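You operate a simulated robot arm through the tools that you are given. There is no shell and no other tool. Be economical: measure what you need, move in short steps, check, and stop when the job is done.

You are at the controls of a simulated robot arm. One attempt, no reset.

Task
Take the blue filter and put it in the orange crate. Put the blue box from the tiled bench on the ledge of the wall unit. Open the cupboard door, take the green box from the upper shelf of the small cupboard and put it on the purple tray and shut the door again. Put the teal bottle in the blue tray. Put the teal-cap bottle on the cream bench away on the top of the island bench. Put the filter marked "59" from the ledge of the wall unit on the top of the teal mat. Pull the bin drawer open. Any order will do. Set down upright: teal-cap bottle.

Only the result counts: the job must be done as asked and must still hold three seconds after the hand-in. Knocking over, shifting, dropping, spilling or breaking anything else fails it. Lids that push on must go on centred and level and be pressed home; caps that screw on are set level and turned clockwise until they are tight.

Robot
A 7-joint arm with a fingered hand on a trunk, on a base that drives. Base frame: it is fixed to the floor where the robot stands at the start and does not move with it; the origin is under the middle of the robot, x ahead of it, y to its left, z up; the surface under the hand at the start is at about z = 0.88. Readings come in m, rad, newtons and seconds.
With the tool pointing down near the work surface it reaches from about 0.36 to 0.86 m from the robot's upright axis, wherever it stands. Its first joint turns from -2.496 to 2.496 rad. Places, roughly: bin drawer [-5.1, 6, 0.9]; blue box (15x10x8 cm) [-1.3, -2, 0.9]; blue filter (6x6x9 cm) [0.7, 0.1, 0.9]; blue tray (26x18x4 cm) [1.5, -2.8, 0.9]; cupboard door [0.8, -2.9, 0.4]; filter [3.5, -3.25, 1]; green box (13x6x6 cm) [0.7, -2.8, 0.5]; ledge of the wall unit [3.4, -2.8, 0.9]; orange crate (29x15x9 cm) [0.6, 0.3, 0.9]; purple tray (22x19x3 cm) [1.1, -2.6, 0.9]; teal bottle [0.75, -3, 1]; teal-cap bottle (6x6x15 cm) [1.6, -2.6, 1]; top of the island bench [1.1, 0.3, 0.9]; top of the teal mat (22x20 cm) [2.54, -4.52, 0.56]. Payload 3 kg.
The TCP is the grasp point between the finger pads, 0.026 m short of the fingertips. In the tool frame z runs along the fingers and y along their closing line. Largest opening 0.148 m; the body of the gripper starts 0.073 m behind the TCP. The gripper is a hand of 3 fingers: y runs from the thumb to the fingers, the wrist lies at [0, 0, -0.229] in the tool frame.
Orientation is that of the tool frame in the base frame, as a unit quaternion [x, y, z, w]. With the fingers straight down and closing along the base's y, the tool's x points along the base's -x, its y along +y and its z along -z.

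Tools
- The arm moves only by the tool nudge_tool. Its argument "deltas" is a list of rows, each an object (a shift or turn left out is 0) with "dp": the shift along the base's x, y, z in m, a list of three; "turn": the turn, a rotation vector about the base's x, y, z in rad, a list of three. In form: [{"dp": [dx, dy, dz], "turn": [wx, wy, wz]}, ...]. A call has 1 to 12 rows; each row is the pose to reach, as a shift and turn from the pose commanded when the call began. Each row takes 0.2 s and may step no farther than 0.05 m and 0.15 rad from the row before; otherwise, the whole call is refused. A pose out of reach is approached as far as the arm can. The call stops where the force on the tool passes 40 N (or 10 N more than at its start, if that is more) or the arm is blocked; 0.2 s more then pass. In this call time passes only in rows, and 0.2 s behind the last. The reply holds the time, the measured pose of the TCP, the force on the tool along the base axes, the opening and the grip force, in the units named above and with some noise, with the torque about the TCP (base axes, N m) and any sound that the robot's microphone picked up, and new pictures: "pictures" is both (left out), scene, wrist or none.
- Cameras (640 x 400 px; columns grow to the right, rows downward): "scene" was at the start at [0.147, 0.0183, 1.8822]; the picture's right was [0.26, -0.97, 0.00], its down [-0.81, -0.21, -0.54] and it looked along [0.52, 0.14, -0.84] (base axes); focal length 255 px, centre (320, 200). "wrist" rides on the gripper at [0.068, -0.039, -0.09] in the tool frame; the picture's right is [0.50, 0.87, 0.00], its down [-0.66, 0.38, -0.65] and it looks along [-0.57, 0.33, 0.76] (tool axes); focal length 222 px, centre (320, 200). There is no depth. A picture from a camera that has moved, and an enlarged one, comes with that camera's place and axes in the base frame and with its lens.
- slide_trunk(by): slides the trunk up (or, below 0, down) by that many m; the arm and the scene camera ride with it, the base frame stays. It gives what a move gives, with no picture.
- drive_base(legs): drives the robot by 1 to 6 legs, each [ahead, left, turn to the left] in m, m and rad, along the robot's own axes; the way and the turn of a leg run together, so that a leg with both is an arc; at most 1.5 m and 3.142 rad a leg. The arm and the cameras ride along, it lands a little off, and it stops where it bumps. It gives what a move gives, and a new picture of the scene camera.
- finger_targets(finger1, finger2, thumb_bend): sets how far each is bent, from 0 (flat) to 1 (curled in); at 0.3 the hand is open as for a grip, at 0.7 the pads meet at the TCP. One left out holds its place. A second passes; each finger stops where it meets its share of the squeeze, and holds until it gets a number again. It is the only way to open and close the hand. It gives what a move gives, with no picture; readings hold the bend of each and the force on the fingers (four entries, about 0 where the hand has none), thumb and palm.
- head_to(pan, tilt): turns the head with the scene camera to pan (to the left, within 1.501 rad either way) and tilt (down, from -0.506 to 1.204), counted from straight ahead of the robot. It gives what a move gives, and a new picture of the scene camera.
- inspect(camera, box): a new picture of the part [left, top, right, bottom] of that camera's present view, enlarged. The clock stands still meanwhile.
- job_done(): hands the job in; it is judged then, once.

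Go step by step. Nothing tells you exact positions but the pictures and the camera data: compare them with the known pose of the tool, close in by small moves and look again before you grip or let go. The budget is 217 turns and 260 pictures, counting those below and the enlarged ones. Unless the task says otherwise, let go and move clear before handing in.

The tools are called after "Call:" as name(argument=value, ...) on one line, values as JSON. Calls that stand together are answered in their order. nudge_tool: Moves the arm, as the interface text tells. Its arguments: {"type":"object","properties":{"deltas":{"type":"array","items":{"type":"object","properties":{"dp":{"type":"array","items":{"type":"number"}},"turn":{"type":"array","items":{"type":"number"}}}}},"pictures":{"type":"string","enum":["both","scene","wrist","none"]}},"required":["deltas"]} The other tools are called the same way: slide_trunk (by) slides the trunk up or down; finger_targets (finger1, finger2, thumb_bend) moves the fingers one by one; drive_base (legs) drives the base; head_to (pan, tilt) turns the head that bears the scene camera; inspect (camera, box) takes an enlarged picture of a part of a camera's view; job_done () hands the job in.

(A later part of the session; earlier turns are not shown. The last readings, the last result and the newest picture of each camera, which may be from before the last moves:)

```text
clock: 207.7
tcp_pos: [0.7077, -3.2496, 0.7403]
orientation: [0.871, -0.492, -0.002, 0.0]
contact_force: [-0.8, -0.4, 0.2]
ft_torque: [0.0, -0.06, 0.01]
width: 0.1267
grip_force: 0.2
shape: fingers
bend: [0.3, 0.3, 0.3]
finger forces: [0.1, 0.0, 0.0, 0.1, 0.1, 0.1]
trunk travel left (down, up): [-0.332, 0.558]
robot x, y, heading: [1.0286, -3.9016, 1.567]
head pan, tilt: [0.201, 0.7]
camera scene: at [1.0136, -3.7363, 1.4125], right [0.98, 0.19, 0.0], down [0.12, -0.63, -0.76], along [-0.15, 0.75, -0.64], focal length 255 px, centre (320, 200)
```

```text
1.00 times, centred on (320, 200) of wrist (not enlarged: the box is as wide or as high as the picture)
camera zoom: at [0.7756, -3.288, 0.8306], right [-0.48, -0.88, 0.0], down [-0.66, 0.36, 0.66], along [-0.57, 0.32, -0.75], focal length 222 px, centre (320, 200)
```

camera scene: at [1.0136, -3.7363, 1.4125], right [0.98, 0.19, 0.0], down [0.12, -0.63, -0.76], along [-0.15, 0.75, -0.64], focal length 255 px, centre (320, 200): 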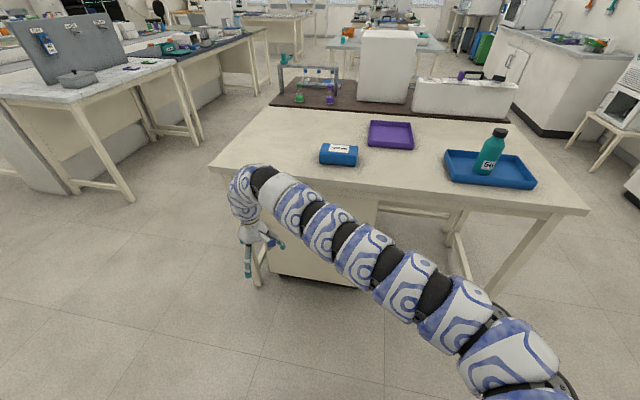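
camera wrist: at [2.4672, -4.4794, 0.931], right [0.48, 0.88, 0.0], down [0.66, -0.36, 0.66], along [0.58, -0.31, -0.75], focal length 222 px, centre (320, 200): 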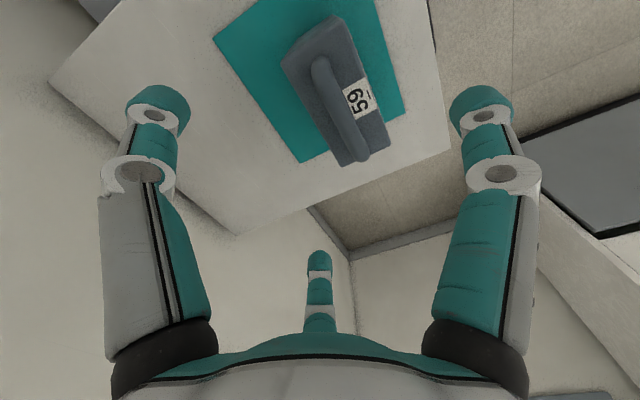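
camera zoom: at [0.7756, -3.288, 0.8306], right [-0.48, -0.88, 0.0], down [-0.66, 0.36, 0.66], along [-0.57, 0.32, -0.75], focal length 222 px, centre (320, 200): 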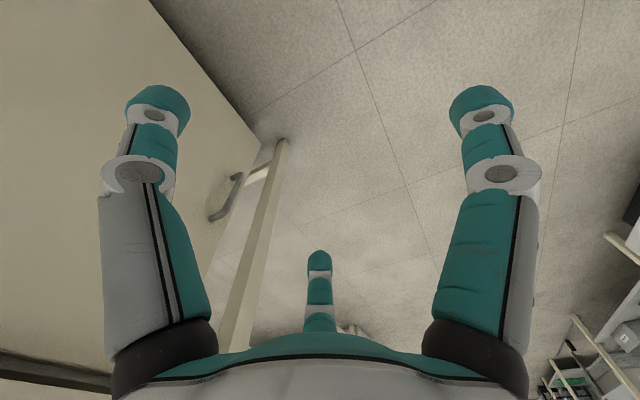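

From two views the door handle is a vertical bar near (0.60, −2.96, 0.38–0.53), so the door hinges on its right side. I lower the trunk further and undo the yaw, then pitch the tool forward to point at the door.

Call:
slide_trunk(by=-0.3)

Call:
nudge_tool(deltas=[{"dp": [0, 0, 0], "turn": [0, 0, -0.13]}, {"dp": [0, 0, 0], "turn": [0, 0, -0.26]}, {"dp": [0, 0, 0], "turn": [0, 0, -0.39]}, {"dp": [0, 0, 0], "turn": [0, 0, -0.52]}], pictures="none")

Call:
nudge_tool(deltas=[{"dp": [0, 0.031, -0.017], "turn": [0.143, 0, 0]}, {"dp": [0, 0.061, -0.03], "turn": [0.286, 0, 0]}, {"dp": [0, 0.09, -0.038], "turn": [0.428, 0, 0]}, {"dp": [0, 0.117, -0.0415], "turn": [0.571, 0, 0]}, {"dp": [0, 0.141, -0.041], "turn": [0.714, 0, 0]}, {"dp": [0, 0.162, -0.038], "turn": [0.857, 0, 0]}, {"dp": [0, 0.18, -0.031], "turn": [1.0, 0, 0]}, {"dp": [0, 0.194, -0.022], "turn": [1.142, 0, 0]}, {"dp": [0, 0.203, -0.01], "turn": [1.285, 0, 0]}, {"dp": [0, 0.209, 0.002], "turn": [1.428, 0, 0]}, {"dp": [0, 0.209, 0.015], "turn": [1.571, 0, 0]}])

```text
clock: 210.7
tcp_pos: [0.7075, -3.2504, 0.4404]
orientation: [0.871, -0.492, -0.001, 0.0]
contact_force: [0.8, -0.3, -0.4]
ft_torque: [-0.02, 0.0, 0.02]
width: 0.1268
grip_force: 0.0
shape: fingers
bend: [0.3, 0.3, 0.3]
finger forces: [0.0, 0.0, 0.0, 0.1, 0.0, 0.1]
trunk travel left (down, up): [-0.032, 0.858]
robot x, y, heading: [1.0302, -3.8958, 1.562]
head pan, tilt: [0.201, 0.7]
```

```text
clock: 211.7
tcp_pos: [0.7084, -3.25, 0.4406]
orientation: [0.714, -0.7, -0.002, -0.001]
contact_force: [1.0, -0.3, 0.6]
ft_torque: [0.03, 0.02, 0.0]
width: 0.1268
grip_force: 0.1
shape: fingers
bend: [0.3, 0.3, 0.3]
finger forces: [0.1, 0.0, 0.0, 0.0, 0.0, 0.0]
trunk travel left (down, up): [-0.032, 0.858]
robot x, y, heading: [1.0315, -3.9027, 1.57]
head pan, tilt: [0.201, 0.7]
```

```text
clock: 214.1
tcp_pos: [0.7089, -3.0401, 0.4579]
orientation: [-0.505, 0.492, 0.497, 0.506]
contact_force: [0.7, 0.8, 0.6]
ft_torque: [-0.04, 0.01, 0.0]
width: 0.1267
grip_force: 0.0
shape: fingers
bend: [0.3, 0.3, 0.3]
finger forces: [0.0, 0.1, 0.1, 0.1, 0.1, 0.1]
trunk travel left (down, up): [-0.032, 0.858]
robot x, y, heading: [1.0277, -3.8996, 1.57]
head pan, tilt: [0.201, 0.7]
camera scene: at [1.0138, -3.7363, 1.1125], right [0.98, 0.19, 0.0], down [0.12, -0.63, -0.76], along [-0.15, 0.75, -0.64], focal length 255 px, centre (320, 200)
camera wrist: at [0.7495, -3.13, 0.3903], right [-0.86, 0.0, -0.52], down [-0.39, -0.66, 0.64], along [-0.34, 0.75, 0.56], focal length 222 px, centre (320, 200)
```

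scene: 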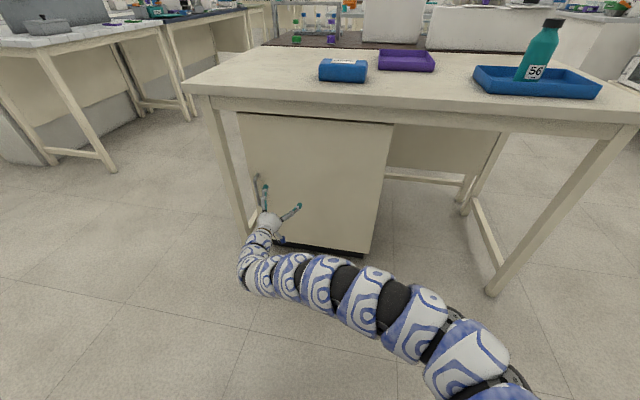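
wrist: 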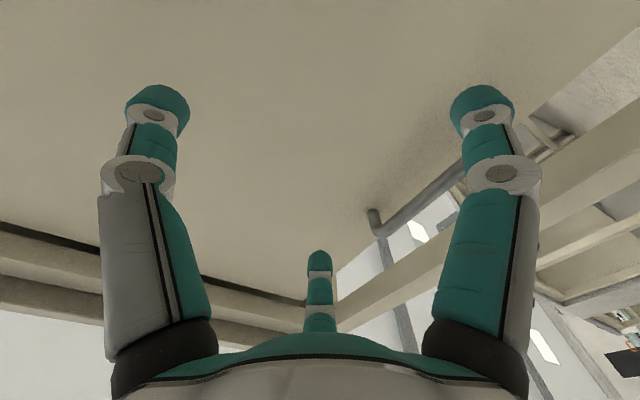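

The tool now points at the door. The door spans x 0.56–1.09 with its handle at x ≈ 0.597. I strafe left to line up with the handle.

Call:
drive_base(legs=[[0, 0.11, 0]])

Call:
inspect(camera="wrist", box=[0, 0, 640, 400])

Call:
inspect(camera="scene", box=[220, 120, 380, 220])

```text
clock: 215.3
tcp_pos: [0.597, -3.0419, 0.4574]
orientation: [-0.505, 0.493, 0.495, 0.506]
contact_force: [0.2, -0.5, -0.3]
ft_torque: [0.01, -0.02, -0.01]
width: 0.127
grip_force: 0.0
shape: fingers
bend: [0.3, 0.3, 0.3]
finger forces: [0.0, 0.0, 0.0, 0.1, 0.0, 0.0]
trunk travel left (down, up): [-0.032, 0.858]
robot x, y, heading: [0.9189, -3.8971, 1.565]
head pan, tilt: [0.201, 0.7]
camera scene: at [0.9025, -3.7358, 1.1125], right [0.98, 0.2, 0.0], down [0.13, -0.63, -0.76], along [-0.15, 0.75, -0.64], focal length 255 px, centre (320, 200)
```

scene: 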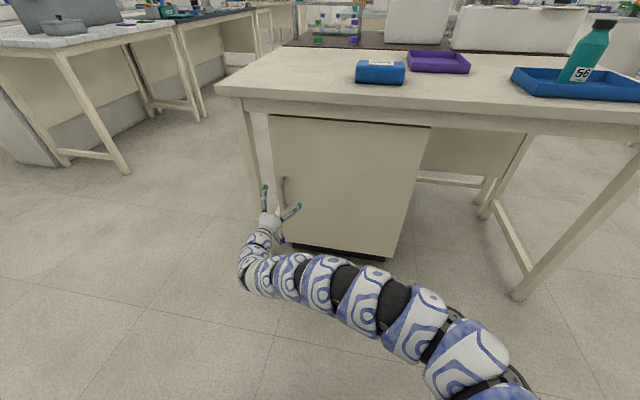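

```text
1.00 times, centred on (320, 200) of wrist (not enlarged: the box is as wide or as high as the picture)
camera zoom: at [0.6371, -3.1305, 0.3899], right [-0.85, 0.0, -0.52], down [-0.39, -0.66, 0.64], along [-0.34, 0.75, 0.56], focal length 222 px, centre (320, 200)
```

zoom: 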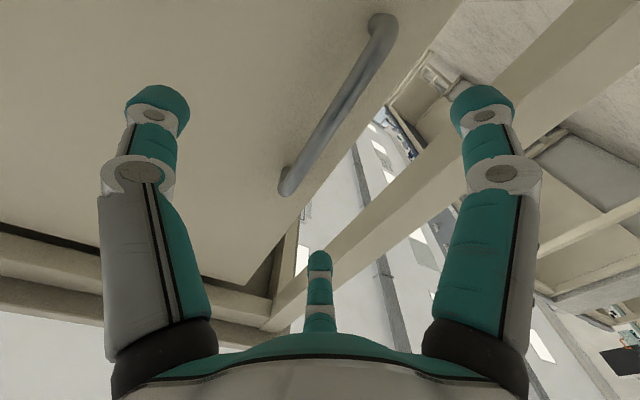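

```text
4.00 times, centred on (300, 170) of scene
camera zoom: at [0.9025, -3.7358, 1.1125], right [0.98, 0.2, 0.0], down [0.13, -0.63, -0.76], along [-0.15, 0.75, -0.64], focal length 1021 px, centre (400, 320)
```

zoom: 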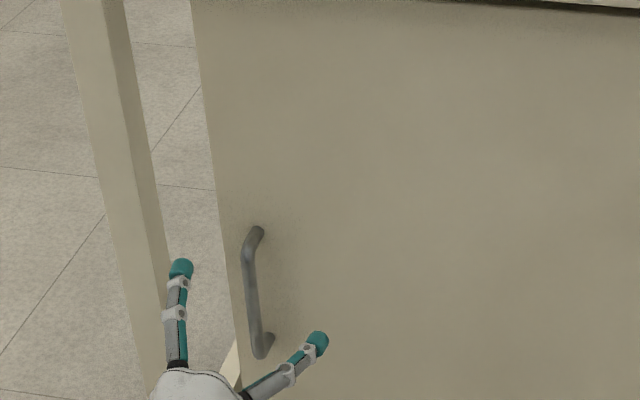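

The handle bar is near (0.605, −2.98), z 0.39–0.51. I advance so it comes between the fingers.

Call:
nudge_tool(deltas=[{"dp": [0.004, 0.02, -0.003]}, {"dp": [0.008, 0.042, -0.005]}], pictures="wrist")

Call:
inspect(camera="scene", box=[220, 140, 348, 220])

```text
clock: 215.9
tcp_pos: [0.6059, -3.0017, 0.4515]
orientation: [-0.505, 0.493, 0.494, 0.507]
contact_force: [0.5, -0.2, 0.3]
ft_torque: [-0.02, -0.02, 0.02]
width: 0.1269
grip_force: 0.0
shape: fingers
bend: [0.3, 0.3, 0.3]
finger forces: [0.1, 0.0, 0.0, 0.0, 0.0, 0.0]
trunk travel left (down, up): [-0.032, 0.858]
robot x, y, heading: [0.9187, -3.9016, 1.567]
head pan, tilt: [0.201, 0.7]
camera wrist: at [0.6462, -3.0903, 0.384], right [-0.85, 0.0, -0.52], down [-0.39, -0.66, 0.64], along [-0.34, 0.75, 0.56], focal length 222 px, centre (320, 200)
```

wrist: 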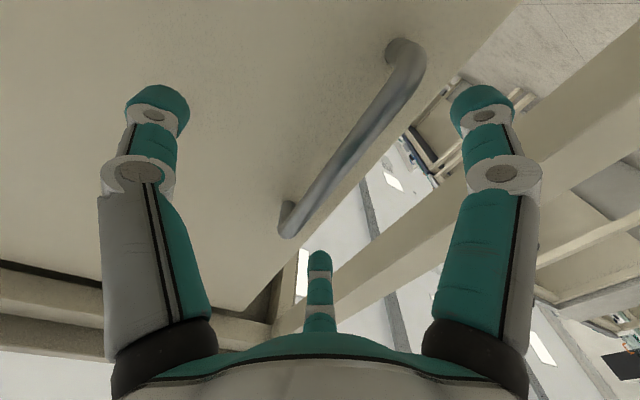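

```text
5.00 times, centred on (284, 180) of scene
camera zoom: at [0.9025, -3.7359, 1.1125], right [0.98, 0.19, 0.0], down [0.13, -0.63, -0.76], along [-0.15, 0.75, -0.64], focal length 1276 px, centre (500, 300)
```

zoom: 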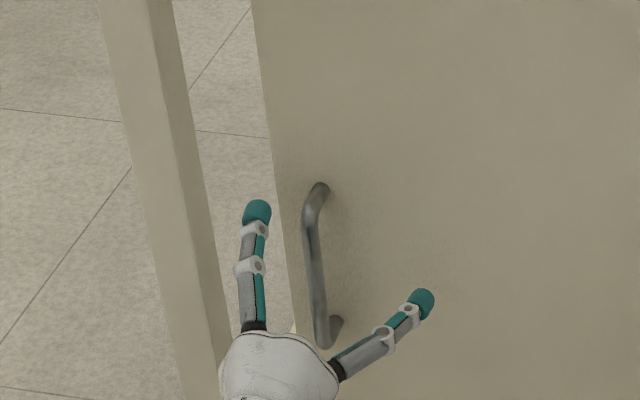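

The bar is at x ≈ 0.603, y ≈ −2.977. I advance 2 cm more and close around it.

Call:
nudge_tool(deltas=[{"dp": [-0.008, 0.02, -0.008]}], pictures="none")

Call:
finger_targets(finger1=0.7, finger2=0.7, thumb_bend=0.7)

Call:
inspect(camera="scene", box=[220, 140, 348, 220])

Call:
inspect(camera="wrist", box=[0, 0, 640, 400])

```text
clock: 216.3
tcp_pos: [0.5978, -2.9798, 0.4431]
orientation: [0.505, -0.493, -0.496, -0.505]
contact_force: [-0.1, -1.2, 0.5]
ft_torque: [-0.05, 0.01, -0.01]
width: 0.127
grip_force: 0.0
shape: fingers
bend: [0.3, 0.3, 0.3]
finger forces: [0.1, 0.0, 0.1, 0.0, 0.0, 0.0]
trunk travel left (down, up): [-0.032, 0.858]
robot x, y, heading: [0.9194, -3.9002, 1.566]
head pan, tilt: [0.201, 0.7]
```

```text
clock: 217.3
tcp_pos: [0.5983, -2.9805, 0.444]
orientation: [-0.505, 0.493, 0.496, 0.506]
contact_force: [-0.6, -0.1, -0.6]
ft_torque: [0.0, 0.01, -0.02]
width: 0.0023
grip_force: 1.8
shape: fingers
bend: [0.69, 0.69, 0.69]
finger forces: [1.2, 0.7, 0.0, 0.0, 1.1, 0.0]
trunk travel left (down, up): [-0.032, 0.858]
robot x, y, heading: [0.9185, -3.8998, 1.569]
head pan, tilt: [0.201, 0.7]
```

```text
5.00 times, centred on (284, 180) of scene
camera zoom: at [0.9024, -3.7358, 1.1125], right [0.98, 0.2, 0.0], down [0.13, -0.63, -0.76], along [-0.15, 0.75, -0.64], focal length 1276 px, centre (500, 300)
```

zoom: 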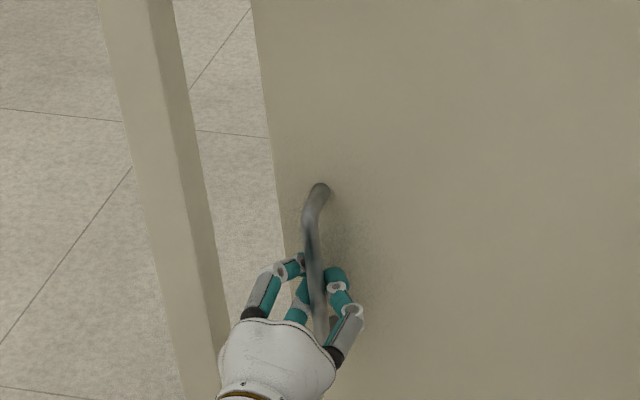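

```text
1.00 times, centred on (320, 200) of wrist (not enlarged: the box is as wide or as high as the picture)
camera zoom: at [0.6368, -3.0695, 0.3769], right [-0.85, 0.0, -0.52], down [-0.39, -0.66, 0.64], along [-0.34, 0.75, 0.56], focal length 222 px, centre (320, 200)
```

zoom: 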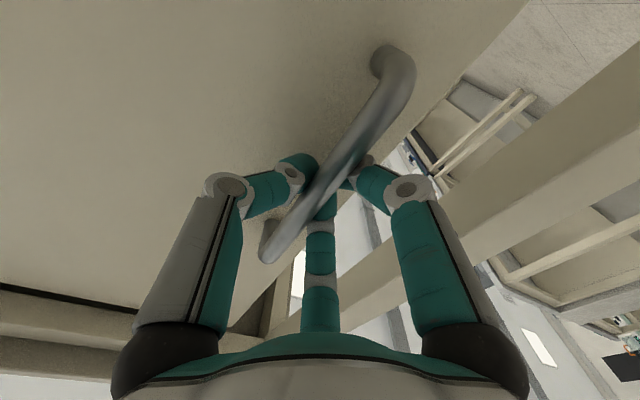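

The fingertips have curled behind the bar, so it is caged — a good hook. I pull along the door's arc.

Call:
nudge_tool(deltas=[{"dp": [0.002, -0.02, 0]}, {"dp": [0.008, -0.048, 0]}, {"dp": [0.013, -0.072, 0]}, {"dp": [0.02, -0.095, 0]}, {"dp": [0.029, -0.118, 0]}, {"dp": [0.038, -0.141, 0]}, {"dp": [0.049, -0.163, 0]}, {"dp": [0.06, -0.185, 0]}])

```text
clock: 219.1
tcp_pos: [0.6244, -3.1354, 0.423]
orientation: [-0.504, 0.493, 0.496, 0.507]
contact_force: [11.9, 4.4, 8.3]
ft_torque: [0.06, -0.13, 0.03]
width: 0.0106
grip_force: 6.8
shape: fingers
bend: [0.7, 0.7, 0.65]
finger forces: [0.0, 0.0, 0.1, 0.0, 12.4, 0.0]
out of reach, approached as far as the arm can: row 6, 7, 8
trunk travel left (down, up): [-0.032, 0.858]
robot x, y, heading: [0.9162, -3.8988, 1.567]
head pan, tilt: [0.201, 0.7]
camera scene: at [0.9032, -3.7361, 1.1127], right [0.98, 0.19, 0.0], down [0.12, -0.63, -0.77], along [-0.15, 0.75, -0.64], focal length 255 px, centre (320, 200)
camera wrist: at [0.6644, -3.2252, 0.3556], right [-0.86, 0.0, -0.52], down [-0.39, -0.66, 0.64], along [-0.34, 0.75, 0.56], focal length 222 px, centre (320, 200)
```

scene: 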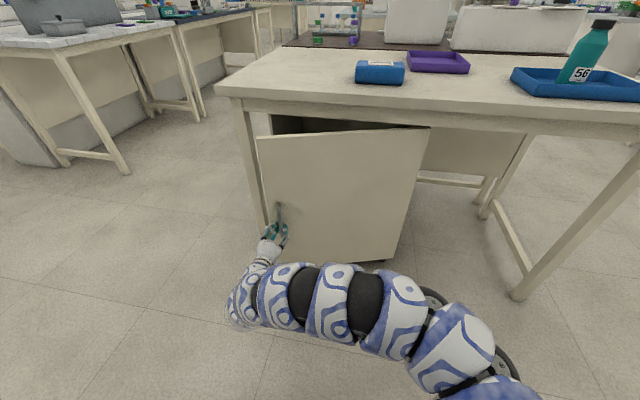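
wrist: 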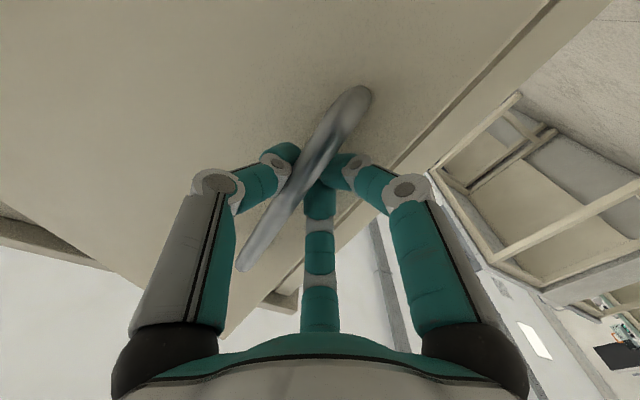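

The door is open about 18°, and the arm is at its inner limit. I let go of the bar, back off a little and raise the trunk so the arm can work closer in.

Call:
finger_targets(finger1=0.3, finger2=0.3, thumb_bend=0.3)

Call:
drive_base(legs=[[-0.07, 0, 0]])

Call:
finger_targets(finger1=0.7, finger2=0.7, thumb_bend=0.7)

Call:
slide_trunk(by=0.2)

Call:
head_to(pan=0.3, tilt=0.8)

```text
clock: 220.1
tcp_pos: [0.6229, -3.137, 0.4211]
orientation: [-0.504, 0.494, 0.495, 0.506]
contact_force: [-0.3, -0.2, 1.1]
ft_torque: [-0.03, -0.02, 0.01]
width: 0.1263
grip_force: 0.1
shape: fingers
bend: [0.3, 0.3, 0.3]
finger forces: [0.1, 0.0, 0.1, 0.0, 0.0, 0.0]
trunk travel left (down, up): [-0.032, 0.858]
robot x, y, heading: [0.9227, -3.8967, 1.564]
head pan, tilt: [0.201, 0.7]
```

```text
clock: 221.1
tcp_pos: [0.6216, -3.2078, 0.4218]
orientation: [-0.505, 0.493, 0.495, 0.507]
contact_force: [0.5, 0.1, -0.3]
ft_torque: [0.04, 0.0, -0.05]
width: 0.1265
grip_force: 0.0
shape: fingers
bend: [0.3, 0.3, 0.3]
finger forces: [0.0, 0.1, 0.0, 0.0, 0.1, 0.0]
trunk travel left (down, up): [-0.032, 0.858]
robot x, y, heading: [0.9216, -3.9714, 1.569]
head pan, tilt: [0.201, 0.7]
camera scene: at [0.902, -3.8074, 1.1125], right [0.98, 0.2, 0.0], down [0.13, -0.63, -0.76], along [-0.15, 0.75, -0.64], focal length 255 px, centre (320, 200)
```

scene: 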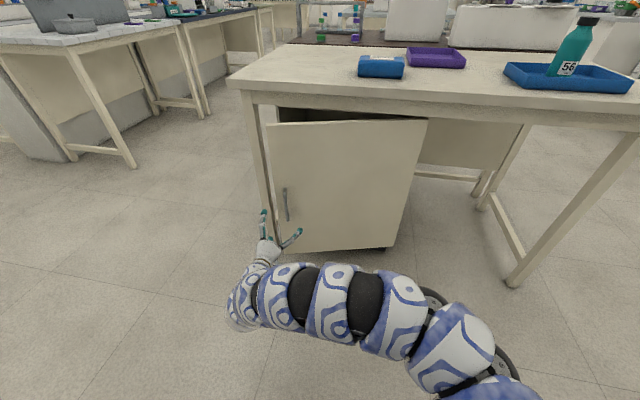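

```text
clock: 222.1
tcp_pos: [0.6217, -3.2089, 0.4215]
orientation: [-0.505, 0.493, 0.496, 0.506]
contact_force: [0.3, -0.2, -0.6]
ft_torque: [-0.02, 0.0, 0.01]
width: 0.0001
grip_force: 0.0
shape: fingers
bend: [0.69, 0.69, 0.7]
finger forces: [0.1, 0.1, 0.0, 0.0, 0.0, 0.0]
trunk travel left (down, up): [-0.032, 0.858]
robot x, y, heading: [0.9179, -3.9751, 1.566]
head pan, tilt: [0.201, 0.7]
```

```text
clock: 224.2
tcp_pos: [0.6217, -3.2074, 0.6222]
orientation: [-0.506, 0.492, 0.496, 0.506]
contact_force: [-0.7, 0.7, -0.4]
ft_torque: [0.02, 0.01, -0.02]
width: 0.0003
grip_force: 0.0
shape: fingers
bend: [0.69, 0.69, 0.7]
finger forces: [0.0, 0.0, 0.0, 0.0, 0.0, 0.1]
trunk travel left (down, up): [-0.232, 0.658]
robot x, y, heading: [0.9181, -3.9756, 1.563]
head pan, tilt: [0.201, 0.7]
```

```text
clock: 224.9
tcp_pos: [0.622, -3.2075, 0.6219]
orientation: [-0.505, 0.493, 0.496, 0.506]
contact_force: [0.1, 0.4, -0.2]
ft_torque: [0.0, 0.0, 0.02]
width: 0.0002
grip_force: 0.0
shape: fingers
bend: [0.69, 0.69, 0.7]
finger forces: [0.0, 0.0, 0.0, 0.0, 0.0, 0.0]
trunk travel left (down, up): [-0.232, 0.658]
robot x, y, heading: [0.9167, -3.9702, 1.566]
head pan, tilt: [0.3, 0.799]
camera scene: at [0.8951, -3.8136, 1.3043], right [0.96, 0.29, 0.0], down [0.21, -0.69, -0.7], along [-0.2, 0.67, -0.72], focal length 255 px, centre (320, 200)
```

scene: 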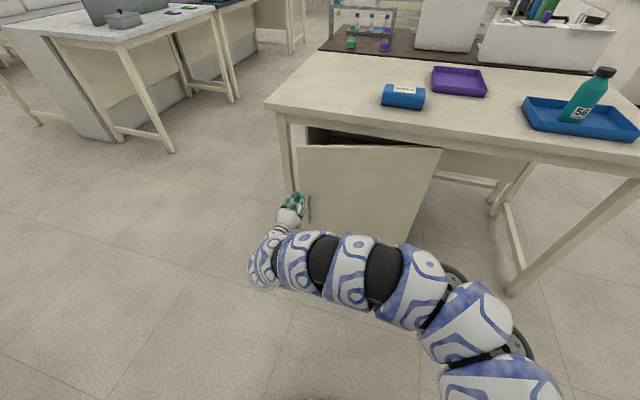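

The door's free edge is at about (0.585, −3.085). I bring the closed fingertips left of the edge, then inside it.

Call:
nudge_tool(deltas=[{"dp": [-0.04, 0.0, -0.01]}, {"dp": [-0.085, 0.0, -0.02]}, {"dp": [-0.09, 0.045, -0.02]}, {"dp": [-0.09, 0.09, -0.02]}, {"dp": [-0.09, 0.13, -0.02]}, {"dp": [-0.085, 0.15, -0.02]}])

```text
clock: 226.3
tcp_pos: [0.5403, -3.0761, 0.613]
orientation: [-0.504, 0.494, 0.495, 0.508]
contact_force: [-0.2, 0.4, 0.7]
ft_torque: [0.01, 0.0, -0.01]
width: 0.0001
grip_force: 0.2
shape: fingers
bend: [0.69, 0.69, 0.7]
finger forces: [0.0, 0.0, 0.0, 0.0, 0.1, 0.0]
out of reach, approached as far as the arm can: row 5, 6
trunk travel left (down, up): [-0.232, 0.658]
robot x, y, heading: [0.92, -3.9689, 1.567]
head pan, tilt: [0.3, 0.799]
camera scene: at [0.8957, -3.8133, 1.3043], right [0.96, 0.29, 0.0], down [0.21, -0.69, -0.7], along [-0.2, 0.67, -0.72], focal length 255 px, centre (320, 200)
camera wrist: at [0.5791, -3.1655, 0.5455], right [-0.85, 0.0, -0.52], down [-0.39, -0.66, 0.64], along [-0.34, 0.75, 0.56], focal length 222 px, centre (320, 200)
```

scene: 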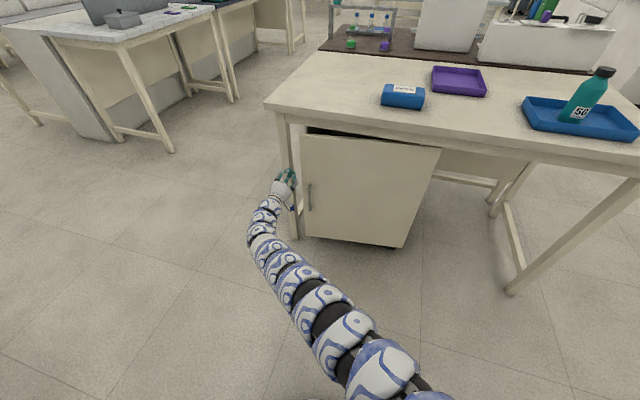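
wrist: 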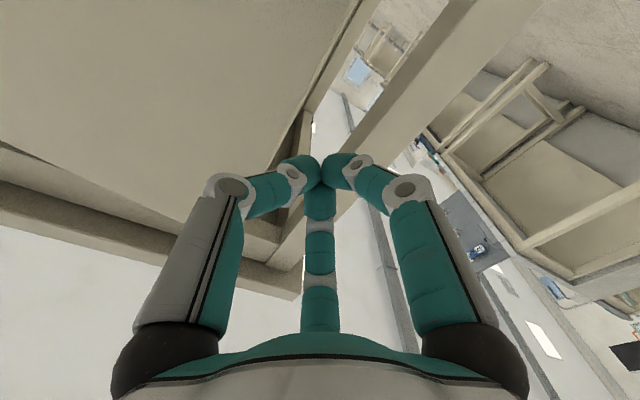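

My knuckles nudged the door nearly shut again. I withdraw, open the hand and go back to hook the handle, this time pulling farther with the raised trunk.

Call:
nudge_tool(deltas=[{"dp": [0, -0.045, -0.01]}, {"dp": [0.0, -0.09, -0.02]}, {"dp": [0.03, -0.115, -0.04]}, {"dp": [0.06, -0.115, -0.08]}, {"dp": [0.063, -0.115, -0.125]}, {"dp": [0.063, -0.115, -0.168]}], pictures="none")

Call:
finger_targets(finger1=0.3, finger2=0.3, thumb_bend=0.3)

Call:
drive_base(legs=[[0.1, 0, 0]])

Call:
inspect(camera="wrist", box=[0, 0, 640, 400])

```text
clock: 227.7
tcp_pos: [0.5992, -3.1908, 0.4422]
orientation: [-0.505, 0.493, 0.496, 0.506]
contact_force: [1.0, 0.1, -0.3]
ft_torque: [0.09, -0.01, 0.02]
width: 0.0
grip_force: 0.0
shape: fingers
bend: [0.69, 0.69, 0.7]
finger forces: [0.1, 0.0, 0.1, 0.1, 0.0, 0.0]
trunk travel left (down, up): [-0.232, 0.658]
robot x, y, heading: [0.9194, -3.9746, 1.568]
head pan, tilt: [0.3, 0.799]
```

```text
clock: 228.7
tcp_pos: [0.5985, -3.192, 0.4416]
orientation: [-0.505, 0.493, 0.496, 0.506]
contact_force: [0.1, 0.7, 0.5]
ft_torque: [-0.06, -0.02, -0.01]
width: 0.1262
grip_force: 0.0
shape: fingers
bend: [0.3, 0.3, 0.3]
finger forces: [0.1, 0.0, 0.1, 0.0, 0.1, 0.0]
trunk travel left (down, up): [-0.232, 0.658]
robot x, y, heading: [0.9213, -3.9718, 1.569]
head pan, tilt: [0.3, 0.799]
```

```text
clock: 229.9
tcp_pos: [0.5986, -3.0913, 0.4411]
orientation: [-0.505, 0.493, 0.496, 0.506]
contact_force: [-0.5, -0.2, 0.7]
ft_torque: [-0.02, -0.03, 0.0]
width: 0.1265
grip_force: 0.0
shape: fingers
bend: [0.3, 0.3, 0.3]
finger forces: [0.0, 0.1, 0.0, 0.1, 0.0, 0.1]
trunk travel left (down, up): [-0.232, 0.658]
robot x, y, heading: [0.9229, -3.8678, 1.566]
head pan, tilt: [0.3, 0.799]
camera scene: at [0.8953, -3.7136, 1.3043], right [0.96, 0.29, 0.0], down [0.21, -0.69, -0.7], along [-0.2, 0.67, -0.72], focal length 255 px, centre (320, 200)
```

scene: 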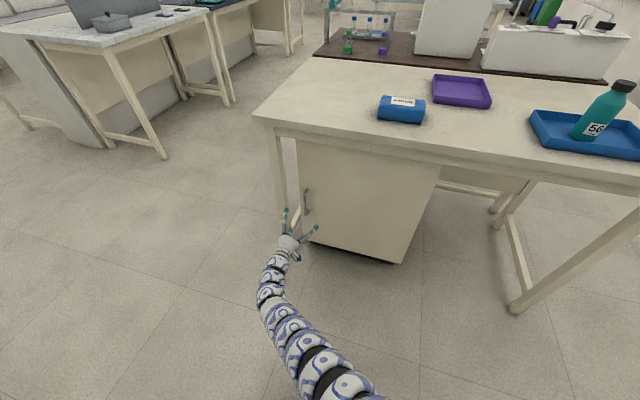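

```text
1.00 times, centred on (320, 200) of wrist (not enlarged: the box is as wide or as high as the picture)
camera zoom: at [0.6384, -3.1812, 0.3748], right [-0.85, 0.0, -0.52], down [-0.39, -0.66, 0.64], along [-0.34, 0.75, 0.56], focal length 222 px, centre (320, 200)
```

zoom: 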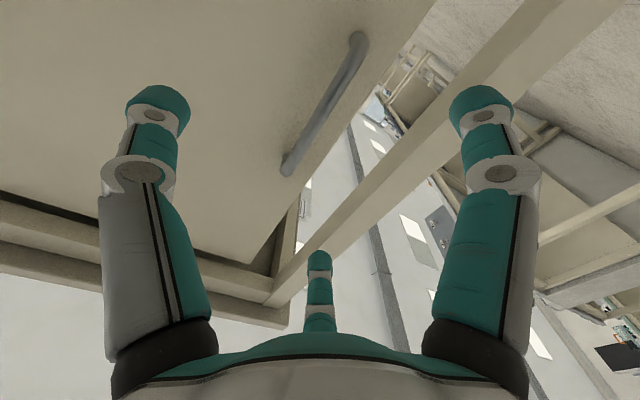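

The door is nearly closed and the handle sits where it was. I advance and hook it again.

Call:
nudge_tool(deltas=[{"dp": [0, 0.045, 0]}, {"dp": [0, 0.09, 0]}, {"dp": [0, 0.106, 0]}], pictures="none")

Call:
finger_targets(finger1=0.7, finger2=0.7, thumb_bend=0.7)

Call:
inspect(camera="wrist", box=[0, 0, 640, 400])

```text
clock: 230.7
tcp_pos: [0.608, -3.0445, 0.4613]
orientation: [-0.505, 0.493, 0.497, 0.506]
contact_force: [0.1, 0.8, 1.0]
ft_torque: [0.03, 0.0, 0.02]
width: 0.127
grip_force: 0.1
shape: fingers
bend: [0.3, 0.3, 0.3]
finger forces: [0.1, 0.0, 0.1, 0.0, 0.0, 0.0]
out of reach, approached as far as the arm can: row 1, 2, 3
trunk travel left (down, up): [-0.232, 0.658]
robot x, y, heading: [0.9208, -3.8711, 1.568]
head pan, tilt: [0.3, 0.799]
```

```text
clock: 231.7
tcp_pos: [0.6057, -3.0456, 0.462]
orientation: [-0.506, 0.492, 0.496, 0.506]
contact_force: [0.0, 0.1, -0.6]
ft_torque: [-0.04, -0.01, 0.0]
width: 0.0
grip_force: 0.1
shape: fingers
bend: [0.69, 0.69, 0.7]
finger forces: [0.0, 0.1, 0.0, 0.1, 0.1, 0.1]
trunk travel left (down, up): [-0.232, 0.658]
robot x, y, heading: [0.9184, -3.8682, 1.569]
head pan, tilt: [0.3, 0.799]
```

```text
1.00 times, centred on (320, 200) of wrist (not enlarged: the box is as wide or as high as the picture)
camera zoom: at [0.646, -3.1344, 0.3941], right [-0.85, 0.0, -0.52], down [-0.39, -0.66, 0.64], along [-0.34, 0.75, 0.56], focal length 222 px, centre (320, 200)
```

zoom: 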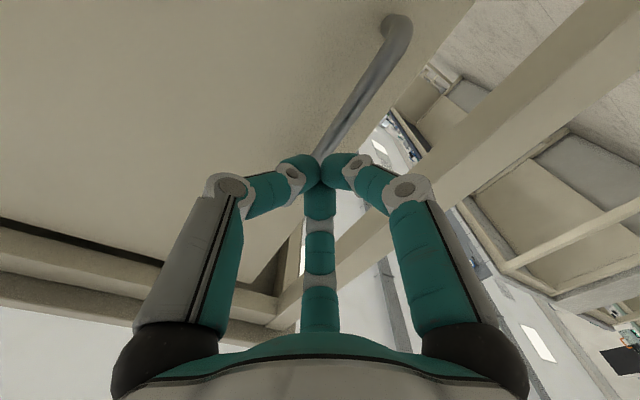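

I'm at full stretch, so the base has to come closer. I open, drive 6.5 cm ahead and close again.

Call:
finger_targets(finger1=0.3, finger2=0.3, thumb_bend=0.3)

Call:
drive_base(legs=[[0.062, 0.006, 0]])

Call:
finger_targets(finger1=0.7, finger2=0.7, thumb_bend=0.7)

Call:
inspect(camera="wrist", box=[0, 0, 640, 400])

```text
clock: 232.7
tcp_pos: [0.6059, -3.0443, 0.4624]
orientation: [-0.505, 0.493, 0.496, 0.507]
contact_force: [0.6, -0.2, -0.5]
ft_torque: [-0.01, -0.02, -0.01]
width: 0.1264
grip_force: 0.1
shape: fingers
bend: [0.3, 0.3, 0.3]
finger forces: [0.0, 0.0, 0.0, 0.0, 0.0, 0.0]
trunk travel left (down, up): [-0.232, 0.658]
robot x, y, heading: [0.926, -3.8672, 1.572]
head pan, tilt: [0.3, 0.799]
```

```text
clock: 233.7
tcp_pos: [0.601, -2.9831, 0.4628]
orientation: [-0.505, 0.492, 0.497, 0.505]
contact_force: [0.6, -0.3, 0.3]
ft_torque: [-0.04, -0.02, -0.03]
width: 0.1264
grip_force: 0.0
shape: fingers
bend: [0.3, 0.3, 0.3]
finger forces: [0.0, 0.0, 0.1, 0.1, 0.1, 0.0]
trunk travel left (down, up): [-0.232, 0.658]
robot x, y, heading: [0.9155, -3.8078, 1.571]
head pan, tilt: [0.3, 0.799]
camera scene: at [0.8895, -3.6517, 1.3043], right [0.96, 0.29, 0.0], down [0.21, -0.69, -0.7], along [-0.2, 0.67, -0.72], focal length 255 px, centre (320, 200)
```

scene: 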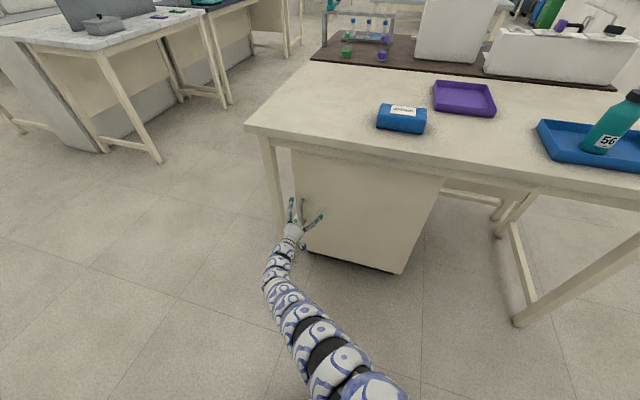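

```text
clock: 234.7
tcp_pos: [0.5992, -2.9838, 0.4604]
orientation: [0.506, -0.491, -0.497, -0.505]
contact_force: [-6.1, 1.0, 0.4]
ft_torque: [0.02, -0.01, 0.01]
width: 0.0033
grip_force: 3.4
shape: fingers
bend: [0.68, 0.68, 0.7]
finger forces: [3.3, 2.8, 0.0, 0.1, 0.1, 0.1]
trunk travel left (down, up): [-0.232, 0.658]
robot x, y, heading: [0.9112, -3.8074, 1.567]
head pan, tilt: [0.3, 0.799]
```

```text
1.00 times, centred on (320, 200) of wrist (not enlarged: the box is as wide or as high as the picture)
camera zoom: at [0.6398, -3.0725, 0.3942], right [-0.85, 0.0, -0.52], down [-0.39, -0.66, 0.64], along [-0.34, 0.75, 0.56], focal length 222 px, centre (320, 200)
```

zoom: 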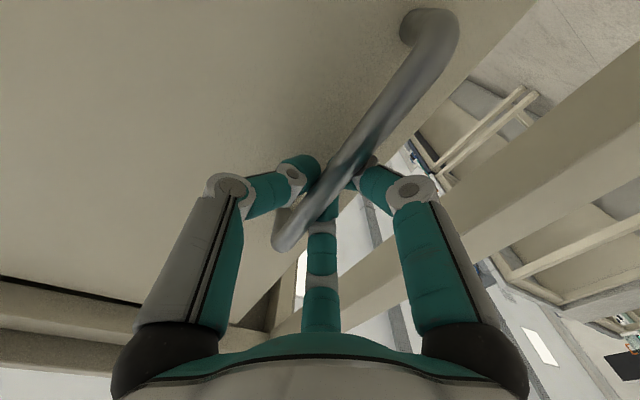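

Hooked again. I pull by driving the base backward along the arc, then continue with the arm.

Call:
drive_base(legs=[[-0.1, -0.02, 0], [-0.065, -0.03, 0]])

Call:
nudge_tool(deltas=[{"dp": [0.01, -0.022, 0]}, {"dp": [0.021, -0.044, 0]}, {"dp": [0.033, -0.066, 0]}, {"dp": [0.046, -0.087, 0]}, {"dp": [0.06, -0.108, 0]}, {"dp": [0.075, -0.128, 0]}, {"dp": [0.091, -0.147, 0]}])

```text
clock: 236.4
tcp_pos: [0.6508, -3.1511, 0.4607]
orientation: [-0.505, 0.493, 0.496, 0.506]
contact_force: [0.3, 0.2, 0.0]
ft_torque: [0.02, -0.01, -0.01]
width: 0.0
grip_force: 0.1
shape: fingers
bend: [0.7, 0.7, 0.7]
finger forces: [0.1, 0.0, 0.0, 0.0, 0.0, 0.0]
trunk travel left (down, up): [-0.232, 0.658]
robot x, y, heading: [0.9672, -3.9786, 1.564]
head pan, tilt: [0.3, 0.799]
camera scene: at [0.939, -3.82, 1.3042], right [0.96, 0.29, 0.0], down [0.21, -0.69, -0.7], along [-0.2, 0.67, -0.72], focal length 255 px, centre (320, 200)
```

scene: 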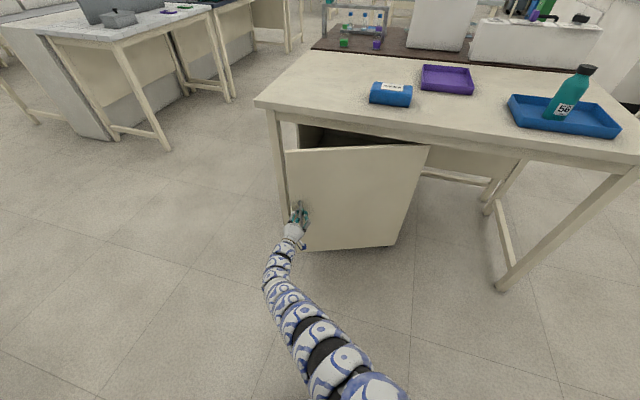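

```text
clock: 236.8
tcp_pos: [0.6622, -3.1514, 0.457]
orientation: [0.504, -0.5, -0.492, -0.504]
contact_force: [-21.8, -10.0, 4.8]
ft_torque: [0.04, 0.04, -0.11]
width: 0.0061
grip_force: 21.1
shape: fingers
bend: [0.68, 0.66, 0.7]
finger forces: [18.7, 23.5, 0.0, 0.0, 0.1, 0.0]
trunk travel left (down, up): [-0.232, 0.658]
robot x, y, heading: [0.9613, -3.9801, 1.563]
head pan, tilt: [0.3, 0.799]
stopped in row 1: the force on the tool passed its limit at 60 N (the readings are from after the stop); the commanded pose is now the measured one
camera scene: at [0.9372, -3.8211, 1.3044], right [0.96, 0.3, 0.0], down [0.21, -0.68, -0.7], along [-0.21, 0.67, -0.72], focal length 255 px, centre (320, 200)
camera wrist: at [0.6998, -3.2425, 0.3913], right [-0.86, 0.0, -0.51], down [-0.39, -0.65, 0.65], along [-0.33, 0.76, 0.55], focal length 222 px, centre (320, 200)
```

scene: 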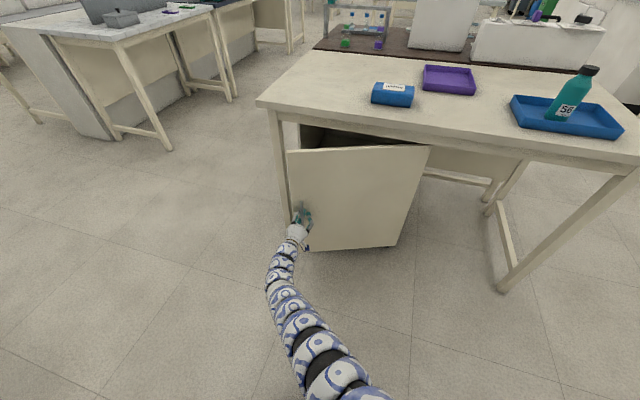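
wrist: 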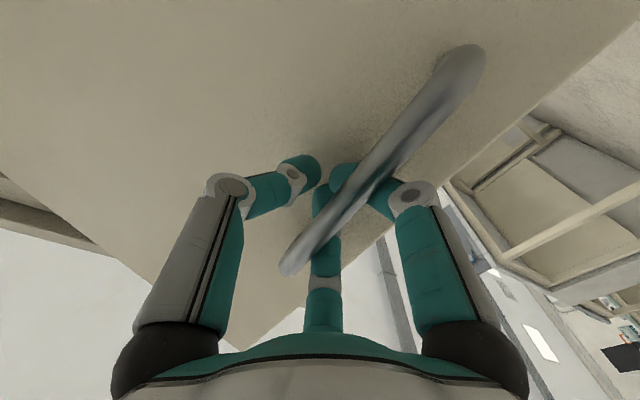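

The door is open about 20°. The last push was too much sideways, so I continue with smaller, mostly backward steps.

Call:
nudge_tool(deltas=[{"dp": [-0.01, -0.008, 0]}, {"dp": [-0.01, -0.02, 0]}, {"dp": [-0.008, -0.032, 0]}, {"dp": [-0.004, -0.044, 0]}, {"dp": [0.0, -0.056, 0]}, {"dp": [0.005, -0.068, 0]}, {"dp": [0.011, -0.08, 0]}, {"dp": [0.017, -0.092, 0]}, {"dp": [0.024, -0.104, 0]}])

```text
clock: 238.8
tcp_pos: [0.6941, -3.2526, 0.4561]
orientation: [-0.502, 0.502, 0.488, 0.508]
contact_force: [12.0, 9.6, 0.7]
ft_torque: [-0.01, -0.01, 0.08]
width: 0.0123
grip_force: 7.3
shape: fingers
bend: [0.7, 0.7, 0.63]
finger forces: [0.1, 0.0, 0.1, 0.0, 14.3, 0.1]
trunk travel left (down, up): [-0.232, 0.658]
robot x, y, heading: [0.9637, -3.9801, 1.568]
head pan, tilt: [0.3, 0.799]
camera scene: at [0.9388, -3.8202, 1.3042], right [0.96, 0.29, 0.0], down [0.21, -0.69, -0.7], along [-0.21, 0.67, -0.72], focal length 255 px, centre (320, 200)
camera wrist: at [0.7316, -3.3432, 0.3903], right [-0.86, 0.01, -0.52], down [-0.4, -0.64, 0.65], along [-0.32, 0.77, 0.55], focal length 222 px, centre (320, 200)
```

scene: 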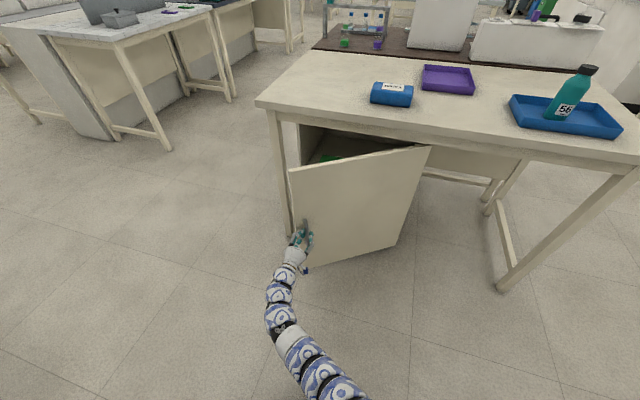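
wrist: 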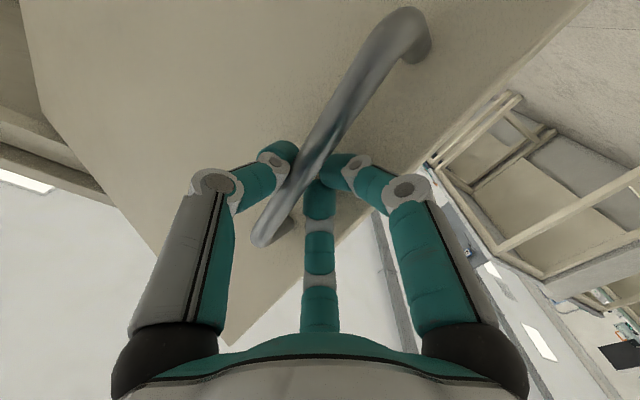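

The door is now about 35° open and following well. I continue along the arc, turning the hand with the door.

Call:
nudge_tool(deltas=[{"dp": [0.018, -0.018, 0], "turn": [0, 0, 0.06]}, {"dp": [0.035, -0.036, 0], "turn": [0, 0, 0.12]}, {"dp": [0.051, -0.051, 0], "turn": [0, 0, 0.18]}, {"dp": [0.068, -0.066, 0], "turn": [0, 0, 0.24]}, {"dp": [0.086, -0.08, 0], "turn": [0, 0, 0.3]}, {"dp": [0.104, -0.093, 0], "turn": [0, 0, 0.36]}, {"dp": [0.122, -0.106, 0], "turn": [0, 0, 0.42]}, {"dp": [0.142, -0.118, 0], "turn": [0, 0, 0.48]}])

```text
clock: 240.6
tcp_pos: [0.8356, -3.3676, 0.4566]
orientation: [0.607, -0.367, -0.596, -0.375]
contact_force: [5.3, 6.4, 2.5]
ft_torque: [0.07, -0.06, 0.02]
width: 0.0071
grip_force: 4.4
shape: fingers
bend: [0.7, 0.7, 0.66]
finger forces: [0.1, 0.0, 0.0, 0.0, 8.3, 0.0]
trunk travel left (down, up): [-0.232, 0.658]
robot x, y, heading: [0.9669, -3.9799, 1.569]
head pan, tilt: [0.3, 0.799]
camera scene: at [0.9385, -3.8206, 1.3043], right [0.96, 0.29, 0.0], down [0.21, -0.69, -0.7], along [-0.21, 0.67, -0.72], focal length 255 px, centre (320, 200)
camera wrist: at [0.9107, -3.4321, 0.389], right [-0.76, -0.39, -0.52], down [-0.06, -0.75, 0.65], along [-0.64, 0.53, 0.55], focal length 222 px, centre (320, 200)
```

scene: 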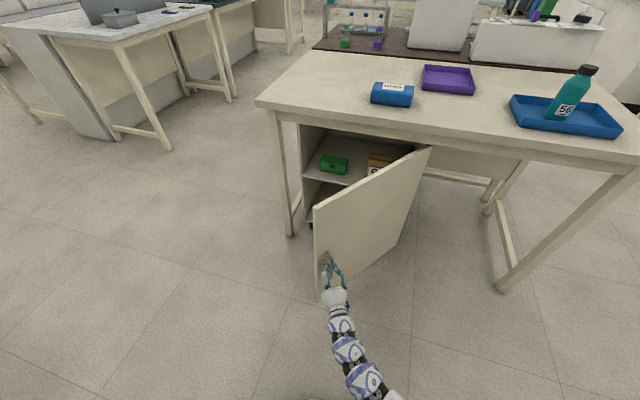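
wrist: 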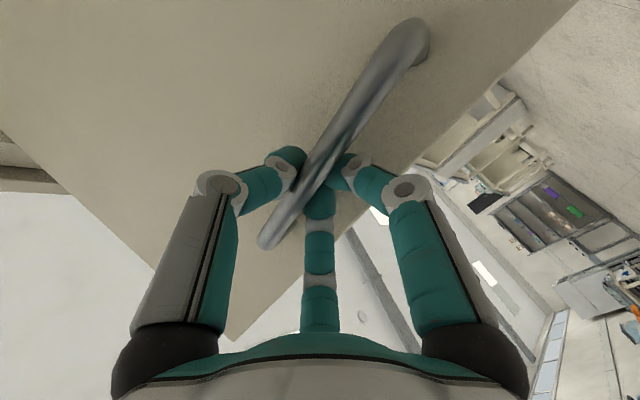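

The green box is visible on the upper shelf, and the door is about 57° open. I continue the arc with the arm.

Call:
nudge_tool(deltas=[{"dp": [0.019, -0.011, 0], "turn": [0, 0, 0.05]}, {"dp": [0.038, -0.021, 0], "turn": [0, 0, 0.1]}, {"dp": [0.058, -0.031, 0], "turn": [0, 0, 0.15]}, {"dp": [0.078, -0.04, 0], "turn": [0, 0, 0.2]}, {"dp": [0.1, -0.047, 0], "turn": [0, 0, 0.25]}, {"dp": [0.121, -0.054, 0], "turn": [0, 0, 0.3]}, {"dp": [0.143, -0.059, 0], "turn": [0, 0, 0.35]}, {"dp": [0.165, -0.063, 0], "turn": [0, 0, 0.4]}, {"dp": [0.19, -0.066, 0], "turn": [0, 0, 0.45]}, {"dp": [0.215, -0.069, 0], "turn": [0, 0, 0.5]}])

```text
clock: 242.8
tcp_pos: [1.0494, -3.4389, 0.4558]
orientation: [0.679, -0.206, -0.67, -0.216]
contact_force: [1.7, 9.2, -3.1]
ft_torque: [-0.07, 0.01, -0.01]
width: 0.0079
grip_force: 4.9
shape: fingers
bend: [0.7, 0.7, 0.66]
finger forces: [0.1, 0.0, 0.0, 0.1, 9.3, 0.0]
trunk travel left (down, up): [-0.232, 0.658]
robot x, y, heading: [0.9597, -3.979, 1.575]
head pan, tilt: [0.3, 0.799]
camera scene: at [0.9385, -3.8201, 1.3042], right [0.96, 0.29, 0.0], down [0.21, -0.69, -0.7], along [-0.21, 0.67, -0.72], focal length 255 px, centre (320, 200)
camera wrist: at [1.1467, -3.4579, 0.3899], right [-0.49, -0.71, -0.51], down [0.31, -0.69, 0.65], along [-0.82, 0.16, 0.55], focal length 222 px, centre (320, 200)
```

scene: 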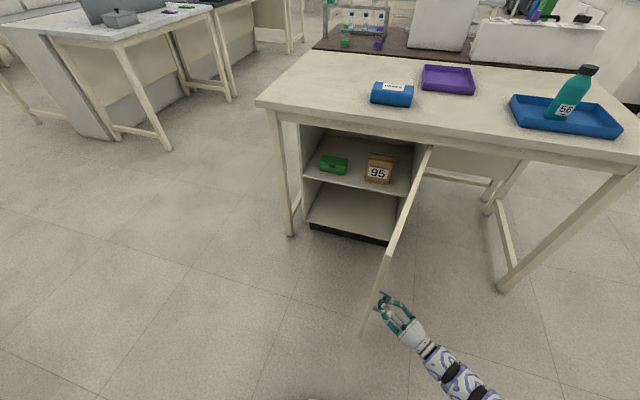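
wrist: 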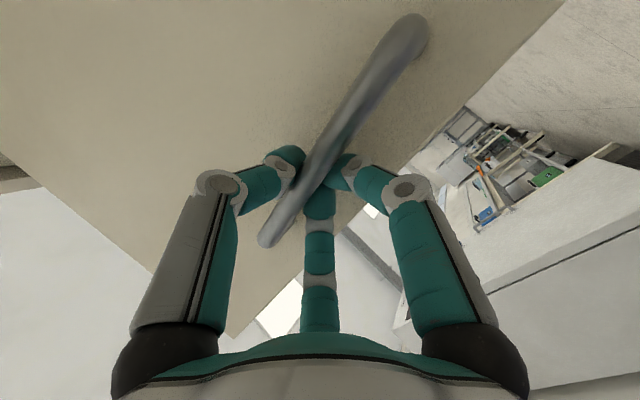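

The door is at about 85° and the shelf is wide open to view. I strafe right to swing it a bit past 90°.

Call:
drive_base(legs=[[0.003, -0.1, 0], [0.022, -0.1, 0]])

```text
clock: 244.7
tcp_pos: [1.2473, -3.4155, 0.4562]
orientation: [0.679, -0.207, -0.67, -0.217]
contact_force: [-2.2, 5.0, 1.6]
ft_torque: [0.01, -0.01, -0.01]
width: 0.0052
grip_force: 2.8
shape: fingers
bend: [0.7, 0.7, 0.67]
finger forces: [0.1, 0.1, 0.1, 0.1, 5.2, 0.0]
trunk travel left (down, up): [-0.232, 0.658]
robot x, y, heading: [1.1589, -3.9525, 1.571]
head pan, tilt: [0.3, 0.799]
camera scene: at [1.1367, -3.7959, 1.3042], right [0.96, 0.3, 0.0], down [0.21, -0.69, -0.7], along [-0.21, 0.67, -0.72], focal length 255 px, centre (320, 200)
```

scene: 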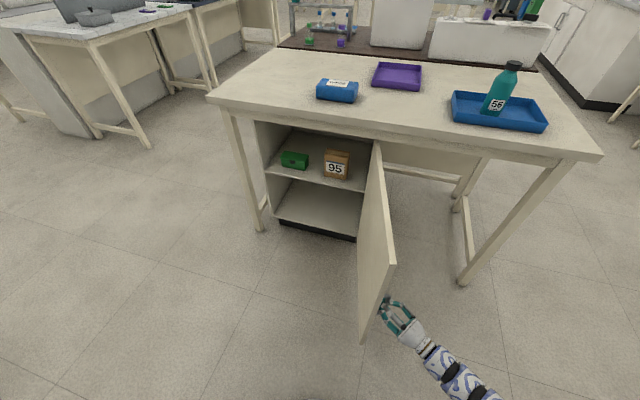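

Call:
drive_base(legs=[[0.02, -0.06, 0], [0.035, -0.06, 0]])

Call:
finger_targets(finger1=0.3, finger2=0.3, thumb_bend=0.3)

```text
clock: 246.0
tcp_pos: [1.3123, -3.3935, 0.4568]
orientation: [0.68, -0.203, -0.672, -0.214]
contact_force: [-0.1, 0.2, -0.7]
ft_torque: [-0.02, 0.03, 0.01]
width: 0.0018
grip_force: 0.1
shape: fingers
bend: [0.69, 0.69, 0.7]
finger forces: [0.1, 0.0, 0.0, 0.0, 0.0, 0.0]
trunk travel left (down, up): [-0.232, 0.658]
robot x, y, heading: [1.2273, -3.9291, 1.567]
head pan, tilt: [0.3, 0.799]
stopped in leg 2: the force on the tool passed its limit at 57 N (the readings are from after the stop); the commanded pose is now the measured one
camera scene: at [1.2042, -3.7723, 1.3042], right [0.96, 0.3, 0.0], down [0.21, -0.68, -0.7], along [-0.21, 0.67, -0.72], focal length 255 px, centre (320, 200)
```

scene: 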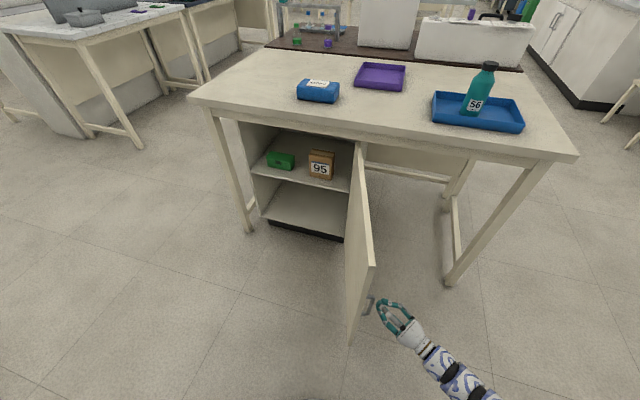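

```text
clock: 247.0
tcp_pos: [1.3128, -3.3946, 0.457]
orientation: [0.68, -0.202, -0.672, -0.214]
contact_force: [0.6, 0.0, 0.2]
ft_torque: [-0.05, 0.01, 0.01]
width: 0.1265
grip_force: 0.0
shape: fingers
bend: [0.3, 0.3, 0.3]
finger forces: [0.0, 0.1, 0.0, 0.0, 0.0, 0.0]
trunk travel left (down, up): [-0.232, 0.658]
robot x, y, heading: [1.2268, -3.9327, 1.571]
head pan, tilt: [0.3, 0.799]
```

The door stands at about 105°, and my fingers are free of the handle. I take a close look at the green box and shelf.

Call:
inspect(camera="scene", box=[230, 110, 390, 210])

```text
4.00 times, centred on (310, 160) of scene
camera zoom: at [1.204, -3.7723, 1.3042], right [0.96, 0.3, 0.0], down [0.21, -0.68, -0.7], along [-0.21, 0.67, -0.72], focal length 1021 px, centre (360, 360)
```

zoom: 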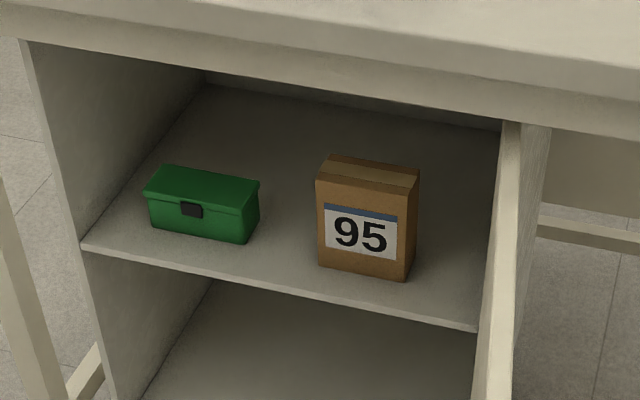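

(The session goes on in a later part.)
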